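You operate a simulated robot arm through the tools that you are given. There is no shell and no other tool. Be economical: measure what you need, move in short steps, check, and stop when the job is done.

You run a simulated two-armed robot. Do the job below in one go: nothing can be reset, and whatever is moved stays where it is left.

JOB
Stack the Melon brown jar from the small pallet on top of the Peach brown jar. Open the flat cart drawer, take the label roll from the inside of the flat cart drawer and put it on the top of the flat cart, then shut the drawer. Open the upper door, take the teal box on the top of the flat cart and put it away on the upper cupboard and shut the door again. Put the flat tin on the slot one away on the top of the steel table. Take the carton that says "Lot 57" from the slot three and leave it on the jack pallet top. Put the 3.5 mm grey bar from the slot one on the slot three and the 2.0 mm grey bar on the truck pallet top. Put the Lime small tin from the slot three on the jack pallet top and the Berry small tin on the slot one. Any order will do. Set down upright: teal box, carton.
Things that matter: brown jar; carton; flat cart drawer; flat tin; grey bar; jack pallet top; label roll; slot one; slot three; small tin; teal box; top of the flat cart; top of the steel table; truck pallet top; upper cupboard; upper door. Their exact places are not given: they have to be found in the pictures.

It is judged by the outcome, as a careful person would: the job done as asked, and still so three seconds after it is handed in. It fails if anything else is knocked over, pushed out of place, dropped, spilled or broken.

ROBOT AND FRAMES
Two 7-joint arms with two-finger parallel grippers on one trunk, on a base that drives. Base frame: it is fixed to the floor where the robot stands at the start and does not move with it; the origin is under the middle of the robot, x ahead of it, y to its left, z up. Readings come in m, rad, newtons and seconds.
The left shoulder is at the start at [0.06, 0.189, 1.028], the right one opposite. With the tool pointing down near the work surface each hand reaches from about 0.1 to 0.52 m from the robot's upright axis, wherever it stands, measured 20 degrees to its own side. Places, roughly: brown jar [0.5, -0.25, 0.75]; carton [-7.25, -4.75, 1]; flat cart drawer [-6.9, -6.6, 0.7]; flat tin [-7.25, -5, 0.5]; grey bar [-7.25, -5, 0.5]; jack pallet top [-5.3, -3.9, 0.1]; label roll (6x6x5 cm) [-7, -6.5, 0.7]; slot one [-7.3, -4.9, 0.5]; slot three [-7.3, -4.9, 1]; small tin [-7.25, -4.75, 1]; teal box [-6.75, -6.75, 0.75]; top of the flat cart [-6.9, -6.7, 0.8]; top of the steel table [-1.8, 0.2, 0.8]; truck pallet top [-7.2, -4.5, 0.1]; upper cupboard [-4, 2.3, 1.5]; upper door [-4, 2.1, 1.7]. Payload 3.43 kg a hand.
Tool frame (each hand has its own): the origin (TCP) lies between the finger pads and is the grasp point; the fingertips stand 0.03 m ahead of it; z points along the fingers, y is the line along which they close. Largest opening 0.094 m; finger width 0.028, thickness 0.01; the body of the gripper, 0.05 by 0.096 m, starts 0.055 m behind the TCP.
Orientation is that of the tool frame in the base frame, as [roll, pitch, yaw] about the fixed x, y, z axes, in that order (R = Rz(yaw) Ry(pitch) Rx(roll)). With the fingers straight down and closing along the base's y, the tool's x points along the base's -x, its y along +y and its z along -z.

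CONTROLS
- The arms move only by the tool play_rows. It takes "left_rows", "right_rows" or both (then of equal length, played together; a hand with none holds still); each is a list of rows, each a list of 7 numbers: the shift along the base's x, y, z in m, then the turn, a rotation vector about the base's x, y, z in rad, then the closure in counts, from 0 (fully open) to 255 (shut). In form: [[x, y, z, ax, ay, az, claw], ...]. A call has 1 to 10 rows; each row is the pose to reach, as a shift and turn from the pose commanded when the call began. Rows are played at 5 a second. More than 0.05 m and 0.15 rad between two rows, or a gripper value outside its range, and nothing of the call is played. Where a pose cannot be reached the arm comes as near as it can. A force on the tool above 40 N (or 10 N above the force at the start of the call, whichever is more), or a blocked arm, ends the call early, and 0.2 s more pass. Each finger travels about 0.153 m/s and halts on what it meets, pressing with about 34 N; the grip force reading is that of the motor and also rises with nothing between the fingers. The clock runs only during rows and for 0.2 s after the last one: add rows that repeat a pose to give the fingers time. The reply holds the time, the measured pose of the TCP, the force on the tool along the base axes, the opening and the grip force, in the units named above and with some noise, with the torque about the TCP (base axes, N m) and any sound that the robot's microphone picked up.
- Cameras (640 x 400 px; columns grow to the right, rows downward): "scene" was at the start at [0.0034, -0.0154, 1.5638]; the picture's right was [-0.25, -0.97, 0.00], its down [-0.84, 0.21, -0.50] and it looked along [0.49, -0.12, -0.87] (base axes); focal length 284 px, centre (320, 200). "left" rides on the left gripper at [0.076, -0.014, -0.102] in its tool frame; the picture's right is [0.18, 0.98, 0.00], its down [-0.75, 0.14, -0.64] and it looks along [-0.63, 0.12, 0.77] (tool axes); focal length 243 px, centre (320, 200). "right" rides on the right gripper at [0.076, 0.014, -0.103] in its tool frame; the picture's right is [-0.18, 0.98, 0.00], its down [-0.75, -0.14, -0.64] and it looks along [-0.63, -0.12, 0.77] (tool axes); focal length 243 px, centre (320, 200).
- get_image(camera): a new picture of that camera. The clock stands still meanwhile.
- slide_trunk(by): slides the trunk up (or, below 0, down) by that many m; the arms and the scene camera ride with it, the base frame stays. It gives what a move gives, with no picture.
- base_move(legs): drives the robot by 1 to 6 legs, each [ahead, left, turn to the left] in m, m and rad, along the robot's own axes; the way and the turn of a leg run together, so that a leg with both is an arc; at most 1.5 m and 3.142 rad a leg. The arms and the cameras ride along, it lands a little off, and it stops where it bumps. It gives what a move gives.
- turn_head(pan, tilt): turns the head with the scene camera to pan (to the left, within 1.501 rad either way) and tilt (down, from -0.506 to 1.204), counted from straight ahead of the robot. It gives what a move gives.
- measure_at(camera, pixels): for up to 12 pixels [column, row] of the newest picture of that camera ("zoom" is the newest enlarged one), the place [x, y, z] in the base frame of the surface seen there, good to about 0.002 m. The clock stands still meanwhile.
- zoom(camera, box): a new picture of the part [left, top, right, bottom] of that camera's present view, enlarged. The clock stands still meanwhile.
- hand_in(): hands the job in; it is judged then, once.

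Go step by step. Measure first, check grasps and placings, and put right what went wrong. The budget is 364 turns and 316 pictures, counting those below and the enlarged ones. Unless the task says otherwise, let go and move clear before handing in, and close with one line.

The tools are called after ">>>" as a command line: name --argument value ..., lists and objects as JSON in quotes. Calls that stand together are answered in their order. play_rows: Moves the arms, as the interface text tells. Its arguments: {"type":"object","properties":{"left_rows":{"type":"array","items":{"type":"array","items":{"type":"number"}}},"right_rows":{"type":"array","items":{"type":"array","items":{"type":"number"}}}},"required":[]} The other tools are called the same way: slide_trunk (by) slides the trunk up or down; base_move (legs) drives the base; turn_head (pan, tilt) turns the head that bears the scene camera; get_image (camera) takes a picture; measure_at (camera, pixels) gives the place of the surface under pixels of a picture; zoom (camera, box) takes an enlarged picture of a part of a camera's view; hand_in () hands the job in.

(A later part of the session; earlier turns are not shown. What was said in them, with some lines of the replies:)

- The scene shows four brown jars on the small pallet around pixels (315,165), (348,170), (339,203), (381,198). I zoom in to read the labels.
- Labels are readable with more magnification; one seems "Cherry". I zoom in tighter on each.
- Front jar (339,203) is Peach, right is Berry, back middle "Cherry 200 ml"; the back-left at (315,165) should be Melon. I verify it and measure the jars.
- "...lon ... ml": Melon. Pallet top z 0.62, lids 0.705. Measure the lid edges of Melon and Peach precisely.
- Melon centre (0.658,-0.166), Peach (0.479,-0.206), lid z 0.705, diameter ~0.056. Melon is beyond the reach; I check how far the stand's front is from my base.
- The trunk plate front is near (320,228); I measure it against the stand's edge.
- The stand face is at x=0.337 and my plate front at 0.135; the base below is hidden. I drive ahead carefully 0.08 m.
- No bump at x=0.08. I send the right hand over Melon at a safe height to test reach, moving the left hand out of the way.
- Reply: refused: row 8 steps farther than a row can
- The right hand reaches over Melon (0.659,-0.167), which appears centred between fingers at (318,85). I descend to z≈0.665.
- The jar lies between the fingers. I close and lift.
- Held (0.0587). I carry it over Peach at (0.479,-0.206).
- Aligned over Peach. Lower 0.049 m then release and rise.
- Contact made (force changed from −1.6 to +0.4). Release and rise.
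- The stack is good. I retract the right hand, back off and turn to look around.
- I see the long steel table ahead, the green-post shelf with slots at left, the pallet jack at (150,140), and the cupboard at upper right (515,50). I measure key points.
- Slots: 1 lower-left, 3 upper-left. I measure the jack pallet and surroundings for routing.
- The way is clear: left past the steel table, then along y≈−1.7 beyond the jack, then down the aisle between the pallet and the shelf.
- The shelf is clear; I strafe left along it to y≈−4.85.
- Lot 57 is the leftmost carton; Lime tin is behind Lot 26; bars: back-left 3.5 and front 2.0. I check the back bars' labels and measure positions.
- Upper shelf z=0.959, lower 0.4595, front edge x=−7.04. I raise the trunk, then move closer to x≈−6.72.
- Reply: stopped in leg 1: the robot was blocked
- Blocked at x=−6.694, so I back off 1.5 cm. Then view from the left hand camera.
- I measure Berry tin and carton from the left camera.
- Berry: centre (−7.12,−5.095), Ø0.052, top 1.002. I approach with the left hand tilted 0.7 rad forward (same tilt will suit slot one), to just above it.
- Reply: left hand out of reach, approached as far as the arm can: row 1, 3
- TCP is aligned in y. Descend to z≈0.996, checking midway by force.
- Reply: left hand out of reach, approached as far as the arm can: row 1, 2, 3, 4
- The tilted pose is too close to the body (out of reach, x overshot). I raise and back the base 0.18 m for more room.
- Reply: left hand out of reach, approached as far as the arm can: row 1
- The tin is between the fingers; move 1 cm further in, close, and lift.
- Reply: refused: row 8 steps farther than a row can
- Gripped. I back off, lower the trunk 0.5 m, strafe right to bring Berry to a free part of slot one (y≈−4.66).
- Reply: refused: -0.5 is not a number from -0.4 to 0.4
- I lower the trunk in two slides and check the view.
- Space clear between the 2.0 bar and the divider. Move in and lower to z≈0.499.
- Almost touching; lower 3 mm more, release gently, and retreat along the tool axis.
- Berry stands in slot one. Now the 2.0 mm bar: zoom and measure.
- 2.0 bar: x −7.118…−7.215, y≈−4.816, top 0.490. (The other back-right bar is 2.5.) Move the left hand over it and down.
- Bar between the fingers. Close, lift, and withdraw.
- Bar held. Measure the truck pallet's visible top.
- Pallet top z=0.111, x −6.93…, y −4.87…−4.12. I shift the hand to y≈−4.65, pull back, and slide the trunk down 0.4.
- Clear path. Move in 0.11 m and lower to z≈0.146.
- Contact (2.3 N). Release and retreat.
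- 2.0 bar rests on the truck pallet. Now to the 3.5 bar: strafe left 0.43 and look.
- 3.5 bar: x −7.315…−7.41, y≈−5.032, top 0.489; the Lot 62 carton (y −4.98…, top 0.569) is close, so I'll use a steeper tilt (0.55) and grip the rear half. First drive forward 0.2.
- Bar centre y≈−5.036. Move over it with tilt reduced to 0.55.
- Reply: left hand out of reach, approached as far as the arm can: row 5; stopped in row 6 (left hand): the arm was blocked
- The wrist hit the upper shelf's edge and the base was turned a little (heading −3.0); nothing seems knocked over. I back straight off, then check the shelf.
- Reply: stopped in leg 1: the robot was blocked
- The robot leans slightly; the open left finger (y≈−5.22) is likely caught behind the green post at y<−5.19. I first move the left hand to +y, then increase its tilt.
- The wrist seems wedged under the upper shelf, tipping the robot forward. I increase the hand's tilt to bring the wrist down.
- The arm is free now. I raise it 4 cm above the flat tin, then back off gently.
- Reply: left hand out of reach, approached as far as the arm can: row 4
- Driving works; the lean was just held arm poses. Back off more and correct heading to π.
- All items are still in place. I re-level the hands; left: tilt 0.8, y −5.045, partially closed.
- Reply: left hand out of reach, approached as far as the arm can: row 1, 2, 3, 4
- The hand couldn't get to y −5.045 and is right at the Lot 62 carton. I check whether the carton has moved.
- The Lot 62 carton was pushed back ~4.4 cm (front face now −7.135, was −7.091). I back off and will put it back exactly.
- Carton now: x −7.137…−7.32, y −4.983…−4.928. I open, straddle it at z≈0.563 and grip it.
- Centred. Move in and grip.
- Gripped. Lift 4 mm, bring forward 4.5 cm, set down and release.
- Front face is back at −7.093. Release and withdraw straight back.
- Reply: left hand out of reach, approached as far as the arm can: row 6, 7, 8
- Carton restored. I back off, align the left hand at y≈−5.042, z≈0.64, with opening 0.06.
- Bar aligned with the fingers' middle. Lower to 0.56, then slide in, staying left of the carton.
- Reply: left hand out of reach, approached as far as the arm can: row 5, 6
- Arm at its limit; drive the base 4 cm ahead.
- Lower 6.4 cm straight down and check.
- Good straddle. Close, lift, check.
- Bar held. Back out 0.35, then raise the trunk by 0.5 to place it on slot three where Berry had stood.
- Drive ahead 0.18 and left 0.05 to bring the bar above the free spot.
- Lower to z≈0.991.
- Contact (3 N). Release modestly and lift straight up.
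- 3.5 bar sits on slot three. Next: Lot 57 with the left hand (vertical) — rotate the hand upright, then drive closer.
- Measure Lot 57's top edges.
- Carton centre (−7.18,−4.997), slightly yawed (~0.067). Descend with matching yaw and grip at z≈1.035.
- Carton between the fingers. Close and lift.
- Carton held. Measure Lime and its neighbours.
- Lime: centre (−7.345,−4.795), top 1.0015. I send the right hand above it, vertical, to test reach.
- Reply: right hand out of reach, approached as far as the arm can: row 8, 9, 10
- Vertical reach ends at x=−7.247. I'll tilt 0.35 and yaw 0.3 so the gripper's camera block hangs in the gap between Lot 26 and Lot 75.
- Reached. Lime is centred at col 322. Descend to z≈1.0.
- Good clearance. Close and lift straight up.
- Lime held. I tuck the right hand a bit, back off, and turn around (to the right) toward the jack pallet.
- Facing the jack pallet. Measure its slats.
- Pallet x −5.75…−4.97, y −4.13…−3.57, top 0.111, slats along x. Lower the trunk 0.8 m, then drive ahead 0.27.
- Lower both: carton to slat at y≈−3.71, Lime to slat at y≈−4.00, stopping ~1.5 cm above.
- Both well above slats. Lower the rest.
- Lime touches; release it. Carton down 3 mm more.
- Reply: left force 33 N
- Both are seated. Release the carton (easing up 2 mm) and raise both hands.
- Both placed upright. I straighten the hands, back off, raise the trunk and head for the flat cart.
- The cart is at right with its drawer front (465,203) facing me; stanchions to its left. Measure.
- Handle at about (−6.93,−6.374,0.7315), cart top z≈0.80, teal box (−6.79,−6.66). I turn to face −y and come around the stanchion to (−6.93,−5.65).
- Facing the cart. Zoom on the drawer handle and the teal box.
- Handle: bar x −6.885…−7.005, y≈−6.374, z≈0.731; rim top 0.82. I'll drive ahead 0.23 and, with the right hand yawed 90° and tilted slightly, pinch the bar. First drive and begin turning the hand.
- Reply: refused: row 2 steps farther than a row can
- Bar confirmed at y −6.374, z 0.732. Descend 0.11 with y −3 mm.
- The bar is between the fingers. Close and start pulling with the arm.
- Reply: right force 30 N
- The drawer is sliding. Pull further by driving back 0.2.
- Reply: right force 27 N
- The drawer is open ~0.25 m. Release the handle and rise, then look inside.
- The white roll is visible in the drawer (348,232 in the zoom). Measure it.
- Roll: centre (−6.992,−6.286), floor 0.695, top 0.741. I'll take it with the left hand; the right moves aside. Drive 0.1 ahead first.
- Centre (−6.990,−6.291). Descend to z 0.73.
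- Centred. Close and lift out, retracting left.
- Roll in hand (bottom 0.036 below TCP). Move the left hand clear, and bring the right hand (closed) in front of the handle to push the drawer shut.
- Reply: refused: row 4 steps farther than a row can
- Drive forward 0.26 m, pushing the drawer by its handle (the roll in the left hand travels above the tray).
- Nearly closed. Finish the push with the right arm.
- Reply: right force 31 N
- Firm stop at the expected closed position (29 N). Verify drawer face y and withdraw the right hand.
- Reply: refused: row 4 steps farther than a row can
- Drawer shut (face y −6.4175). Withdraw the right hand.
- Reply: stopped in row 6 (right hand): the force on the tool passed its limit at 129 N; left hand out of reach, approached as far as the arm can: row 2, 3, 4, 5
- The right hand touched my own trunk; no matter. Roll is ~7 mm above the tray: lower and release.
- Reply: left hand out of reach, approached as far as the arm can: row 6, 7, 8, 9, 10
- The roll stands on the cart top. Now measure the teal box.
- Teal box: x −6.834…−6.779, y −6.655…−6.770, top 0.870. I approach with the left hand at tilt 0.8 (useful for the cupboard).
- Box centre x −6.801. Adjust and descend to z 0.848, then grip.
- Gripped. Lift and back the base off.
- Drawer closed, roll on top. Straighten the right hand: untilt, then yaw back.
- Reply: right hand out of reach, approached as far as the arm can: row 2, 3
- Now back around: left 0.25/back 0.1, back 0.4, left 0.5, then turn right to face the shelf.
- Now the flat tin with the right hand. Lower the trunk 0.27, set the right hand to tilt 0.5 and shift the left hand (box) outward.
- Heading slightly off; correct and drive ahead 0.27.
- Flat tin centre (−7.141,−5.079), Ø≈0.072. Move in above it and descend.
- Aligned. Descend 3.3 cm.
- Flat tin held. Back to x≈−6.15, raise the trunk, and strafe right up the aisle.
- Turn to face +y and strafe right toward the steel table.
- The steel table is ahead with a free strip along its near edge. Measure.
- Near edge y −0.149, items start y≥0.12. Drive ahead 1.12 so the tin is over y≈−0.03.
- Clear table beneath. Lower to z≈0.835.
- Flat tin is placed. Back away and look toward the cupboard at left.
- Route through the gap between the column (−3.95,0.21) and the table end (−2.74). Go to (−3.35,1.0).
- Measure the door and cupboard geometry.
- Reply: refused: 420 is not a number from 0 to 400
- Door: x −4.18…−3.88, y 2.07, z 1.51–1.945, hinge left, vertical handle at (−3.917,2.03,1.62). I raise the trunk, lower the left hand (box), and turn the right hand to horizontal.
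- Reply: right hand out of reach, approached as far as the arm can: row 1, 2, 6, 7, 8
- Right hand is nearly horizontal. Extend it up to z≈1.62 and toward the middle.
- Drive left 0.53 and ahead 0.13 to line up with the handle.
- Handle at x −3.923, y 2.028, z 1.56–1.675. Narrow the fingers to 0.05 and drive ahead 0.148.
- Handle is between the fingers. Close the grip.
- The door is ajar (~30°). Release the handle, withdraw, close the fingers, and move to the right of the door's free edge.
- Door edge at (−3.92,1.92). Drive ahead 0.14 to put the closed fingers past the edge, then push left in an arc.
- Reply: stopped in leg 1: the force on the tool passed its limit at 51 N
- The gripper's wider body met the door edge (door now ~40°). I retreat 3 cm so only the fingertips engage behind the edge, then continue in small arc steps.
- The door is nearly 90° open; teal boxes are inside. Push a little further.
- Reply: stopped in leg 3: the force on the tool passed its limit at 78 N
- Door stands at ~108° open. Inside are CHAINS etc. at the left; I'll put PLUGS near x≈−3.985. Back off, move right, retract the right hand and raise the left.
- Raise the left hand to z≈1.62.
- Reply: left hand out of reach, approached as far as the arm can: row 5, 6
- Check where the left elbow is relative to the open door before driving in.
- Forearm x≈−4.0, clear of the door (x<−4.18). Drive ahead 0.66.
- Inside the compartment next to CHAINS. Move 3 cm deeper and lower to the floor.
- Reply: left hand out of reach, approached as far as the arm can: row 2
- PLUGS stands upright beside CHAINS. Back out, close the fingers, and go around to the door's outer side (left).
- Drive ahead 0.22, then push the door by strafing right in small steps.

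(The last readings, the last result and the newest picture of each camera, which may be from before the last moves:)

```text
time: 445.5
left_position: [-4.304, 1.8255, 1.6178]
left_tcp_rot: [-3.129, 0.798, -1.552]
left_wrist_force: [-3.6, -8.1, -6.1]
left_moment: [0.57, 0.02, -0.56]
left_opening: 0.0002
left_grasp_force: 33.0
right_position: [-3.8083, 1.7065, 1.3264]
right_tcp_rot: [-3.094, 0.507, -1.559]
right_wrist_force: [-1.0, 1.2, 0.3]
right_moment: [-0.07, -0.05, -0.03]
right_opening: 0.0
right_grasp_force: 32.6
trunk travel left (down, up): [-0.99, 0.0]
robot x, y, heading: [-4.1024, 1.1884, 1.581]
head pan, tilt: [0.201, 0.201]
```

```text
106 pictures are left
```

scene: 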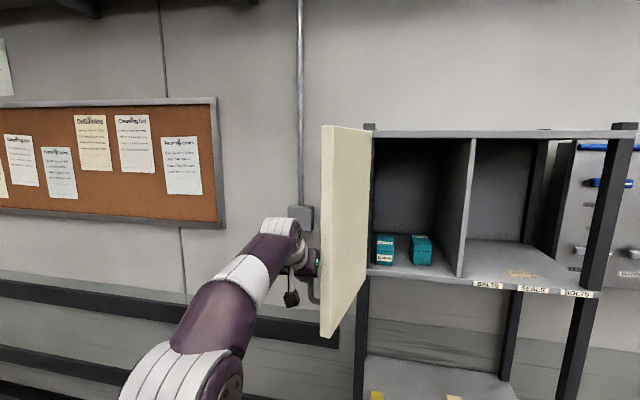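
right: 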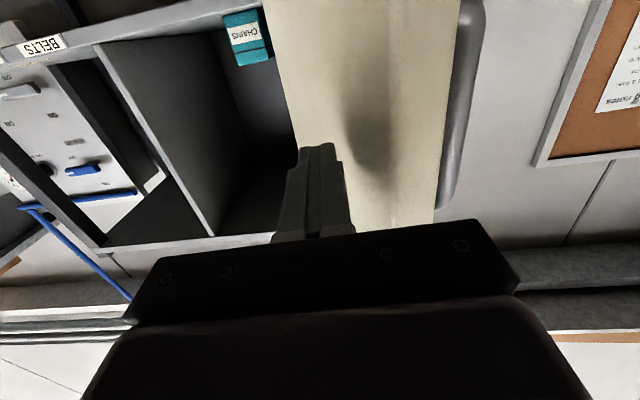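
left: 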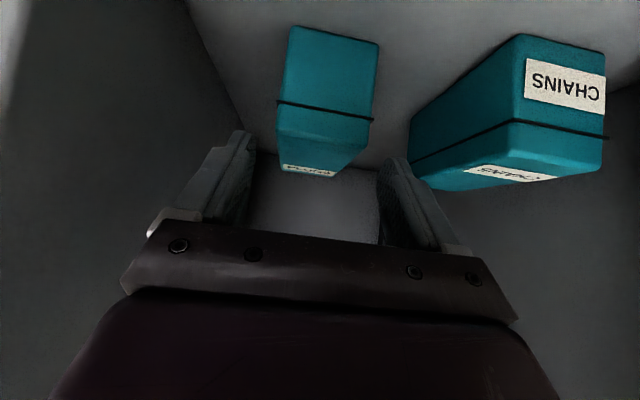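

Contact with the door. Continue strafing right.

>>> base_move --legs '[[0, -0.05, 0], [0, -0.05, 0], [0, -0.05, 0], [0, -0.05, 0]]'

>>> get_image --camera "scene"

```text
time: 446.5
left_position: [-4.2617, 1.8172, 1.6178]
left_tcp_rot: [-3.135, 0.788, -1.555]
left_wrist_force: [-5.8, -17.9, -8.9]
left_moment: [1.24, -0.07, -0.49]
left_opening: 0.0
left_grasp_force: 33.0
right_position: [-3.7667, 1.7032, 1.3269]
right_tcp_rot: [-3.098, 0.513, -1.557]
right_wrist_force: [0.2, -0.2, 0.2]
right_moment: [0.02, -0.02, -0.04]
right_opening: 0.0
right_grasp_force: 32.8
trunk travel left (down, up): [-0.99, 0.0]
robot x, y, heading: [-4.0633, 1.1907, 1.583]
head pan, tilt: [0.201, 0.201]
stopped in leg 1: the force on the tool passed its limit at 42 N (the readings are from after the stop); the commanded pose is now the measured one
```

```text
105 pictures are left
```

scene: 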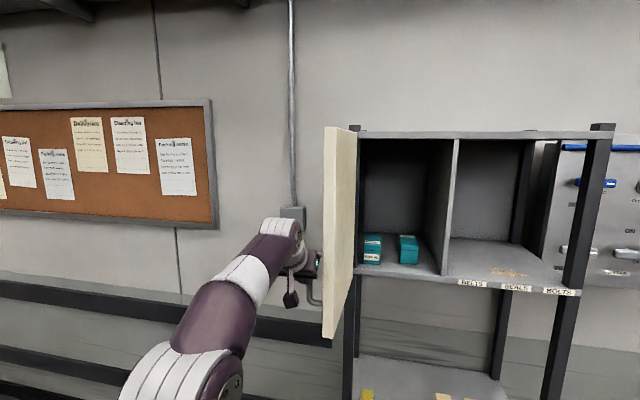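

The force is mainly −y (handle pressing on the hand); ease back slightly while moving right.

>>> base_move --legs '[[-0.03, -0.01, 0], [-0.01, -0.04, 0], [0, -0.04, 0], [0.005, -0.04, 0]]'

>>> get_image --camera "scene"

```text
time: 448.8
left_position: [-4.1296, 1.788, 1.6185]
left_tcp_rot: [-3.134, 0.793, -1.555]
left_wrist_force: [-1.4, -0.2, 0.6]
left_moment: [0.03, -0.06, -0.07]
left_opening: 0.0003
left_grasp_force: 32.6
right_position: [-3.6345, 1.6714, 1.3258]
right_tcp_rot: [-3.097, 0.508, -1.56]
right_wrist_force: [-1.8, 0.4, -0.5]
right_moment: [0.01, -0.03, 0.0]
right_opening: 0.0
right_grasp_force: 33.0
trunk travel left (down, up): [-0.99, 0.0]
robot x, y, heading: [-3.9298, 1.1571, 1.581]
head pan, tilt: [0.201, 0.201]
```

```text
104 pictures are left
```

scene: 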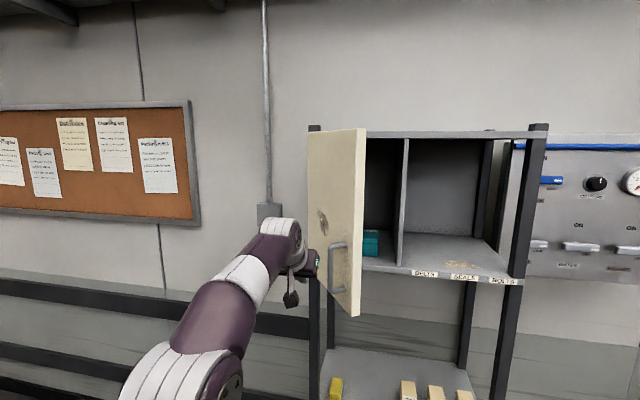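

Door at ~60°. Continue right and forward.

>>> base_move --legs '[[0.03, -0.04, 0], [0.04, -0.04, 0], [0.04, -0.03, 0]]'

>>> get_image --camera "scene"

```text
time: 450.8
left_position: [-4.0226, 1.8901, 1.6236]
left_tcp_rot: [-3.132, 0.801, -1.554]
left_wrist_force: [-1.0, -0.7, 0.5]
left_moment: [0.04, -0.04, -0.08]
left_opening: 0.0002
left_grasp_force: 32.6
right_position: [-3.527, 1.7755, 1.3296]
right_tcp_rot: [-3.095, 0.516, -1.557]
right_wrist_force: [-1.0, -0.8, 0.5]
right_moment: [0.08, -0.07, -0.03]
right_opening: 0.0003
right_grasp_force: 32.6
trunk travel left (down, up): [-0.99, 0.0]
robot x, y, heading: [-3.8249, 1.2676, 1.588]
head pan, tilt: [0.201, 0.201]
```

```text
103 pictures are left
```

scene: 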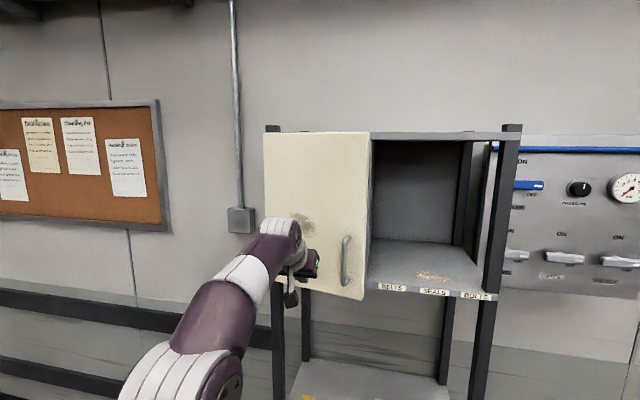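

Door at ~25°. Push forward.

>>> base_move --legs '[[0.05, -0.02, 0], [0.05, 0, 0], [0.03, 0, 0]]'

>>> get_image --camera "scene"

```text
time: 453.0
left_position: [-3.9956, 2.033, 1.6174]
left_tcp_rot: [-3.139, 0.784, -1.557]
left_wrist_force: [-1.1, 0.1, 0.8]
left_moment: [0.0, -0.01, 0.03]
left_opening: 0.0002
left_grasp_force: 32.9
right_position: [-3.5012, 1.9171, 1.3228]
right_tcp_rot: [-3.103, 0.506, -1.559]
right_wrist_force: [-0.1, 0.4, -0.3]
right_moment: [0.01, 0.0, 0.02]
right_opening: 0.0
right_grasp_force: 33.0
trunk travel left (down, up): [-0.99, 0.0]
robot x, y, heading: [-3.8028, 1.3985, 1.58]
head pan, tilt: [0.201, 0.201]
stopped in leg 3: the force on the tool passed its limit at 53 N (the readings are from after the stop); the commanded pose is now the measured one
```

```text
102 pictures are left
```

scene: 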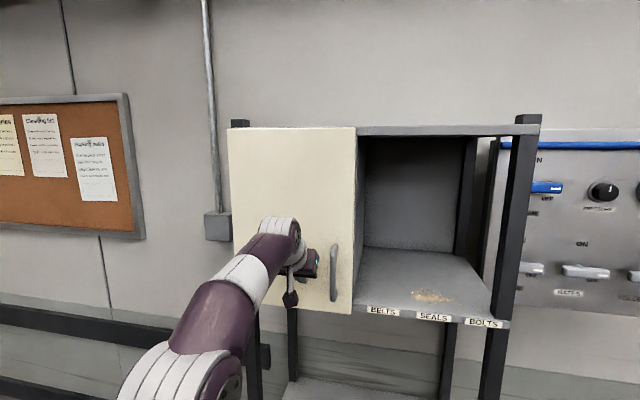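

Nearly or fully shut (53 N stop). Measure the door plane.

>>> measure_at --camera "scene" --pixels '[[240, 140], [345, 140], [345, 220], [343, 300], [300, 180], [334, 260], [270, 150]]'

```text
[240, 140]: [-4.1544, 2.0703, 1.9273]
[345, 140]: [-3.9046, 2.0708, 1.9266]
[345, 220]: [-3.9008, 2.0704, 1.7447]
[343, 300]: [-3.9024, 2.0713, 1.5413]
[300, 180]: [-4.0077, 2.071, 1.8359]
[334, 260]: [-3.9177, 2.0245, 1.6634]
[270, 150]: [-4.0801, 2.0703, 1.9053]
```

The door is fully shut (y 2.0705 across). Back away clear and check once more.

>>> base_move --legs '[[-0.5, 0, 0]]'

>>> get_image --camera "scene"

```text
time: 456.0
left_position: [-3.9888, 1.5305, 1.6191]
left_tcp_rot: [3.14, 0.783, -1.561]
left_wrist_force: [-0.6, 1.3, -0.1]
left_moment: [-0.03, -0.02, 0.02]
left_opening: 0.0001
left_grasp_force: 33.2
right_position: [-3.4957, 1.416, 1.3237]
right_tcp_rot: [-3.101, 0.507, -1.562]
right_wrist_force: [0.5, -0.2, 0.4]
right_moment: [-0.01, -0.02, -0.01]
right_opening: 0.0
right_grasp_force: 33.2
trunk travel left (down, up): [-0.99, 0.0]
robot x, y, heading: [-3.7993, 0.8977, 1.584]
head pan, tilt: [0.201, 0.201]
```

```text
101 pictures are left
```

scene: 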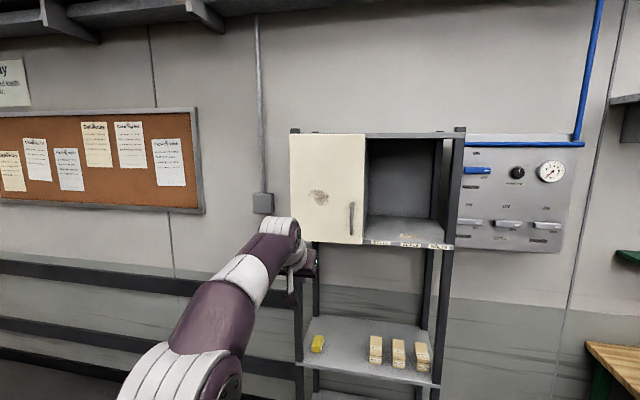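

The door is shut, the hands are clear, and every placement was seen in the pictures. Handing in.

>>> hand_in

```text
The job is handed in.
```

All the moves you asked for are done and handed in: each item was seen in place after I set it down, and the drawer and upper door are shut. One slip: my hand pushed the Lot 62 carton on slot one back about 4 cm, and I put it back to within about 2 mm.
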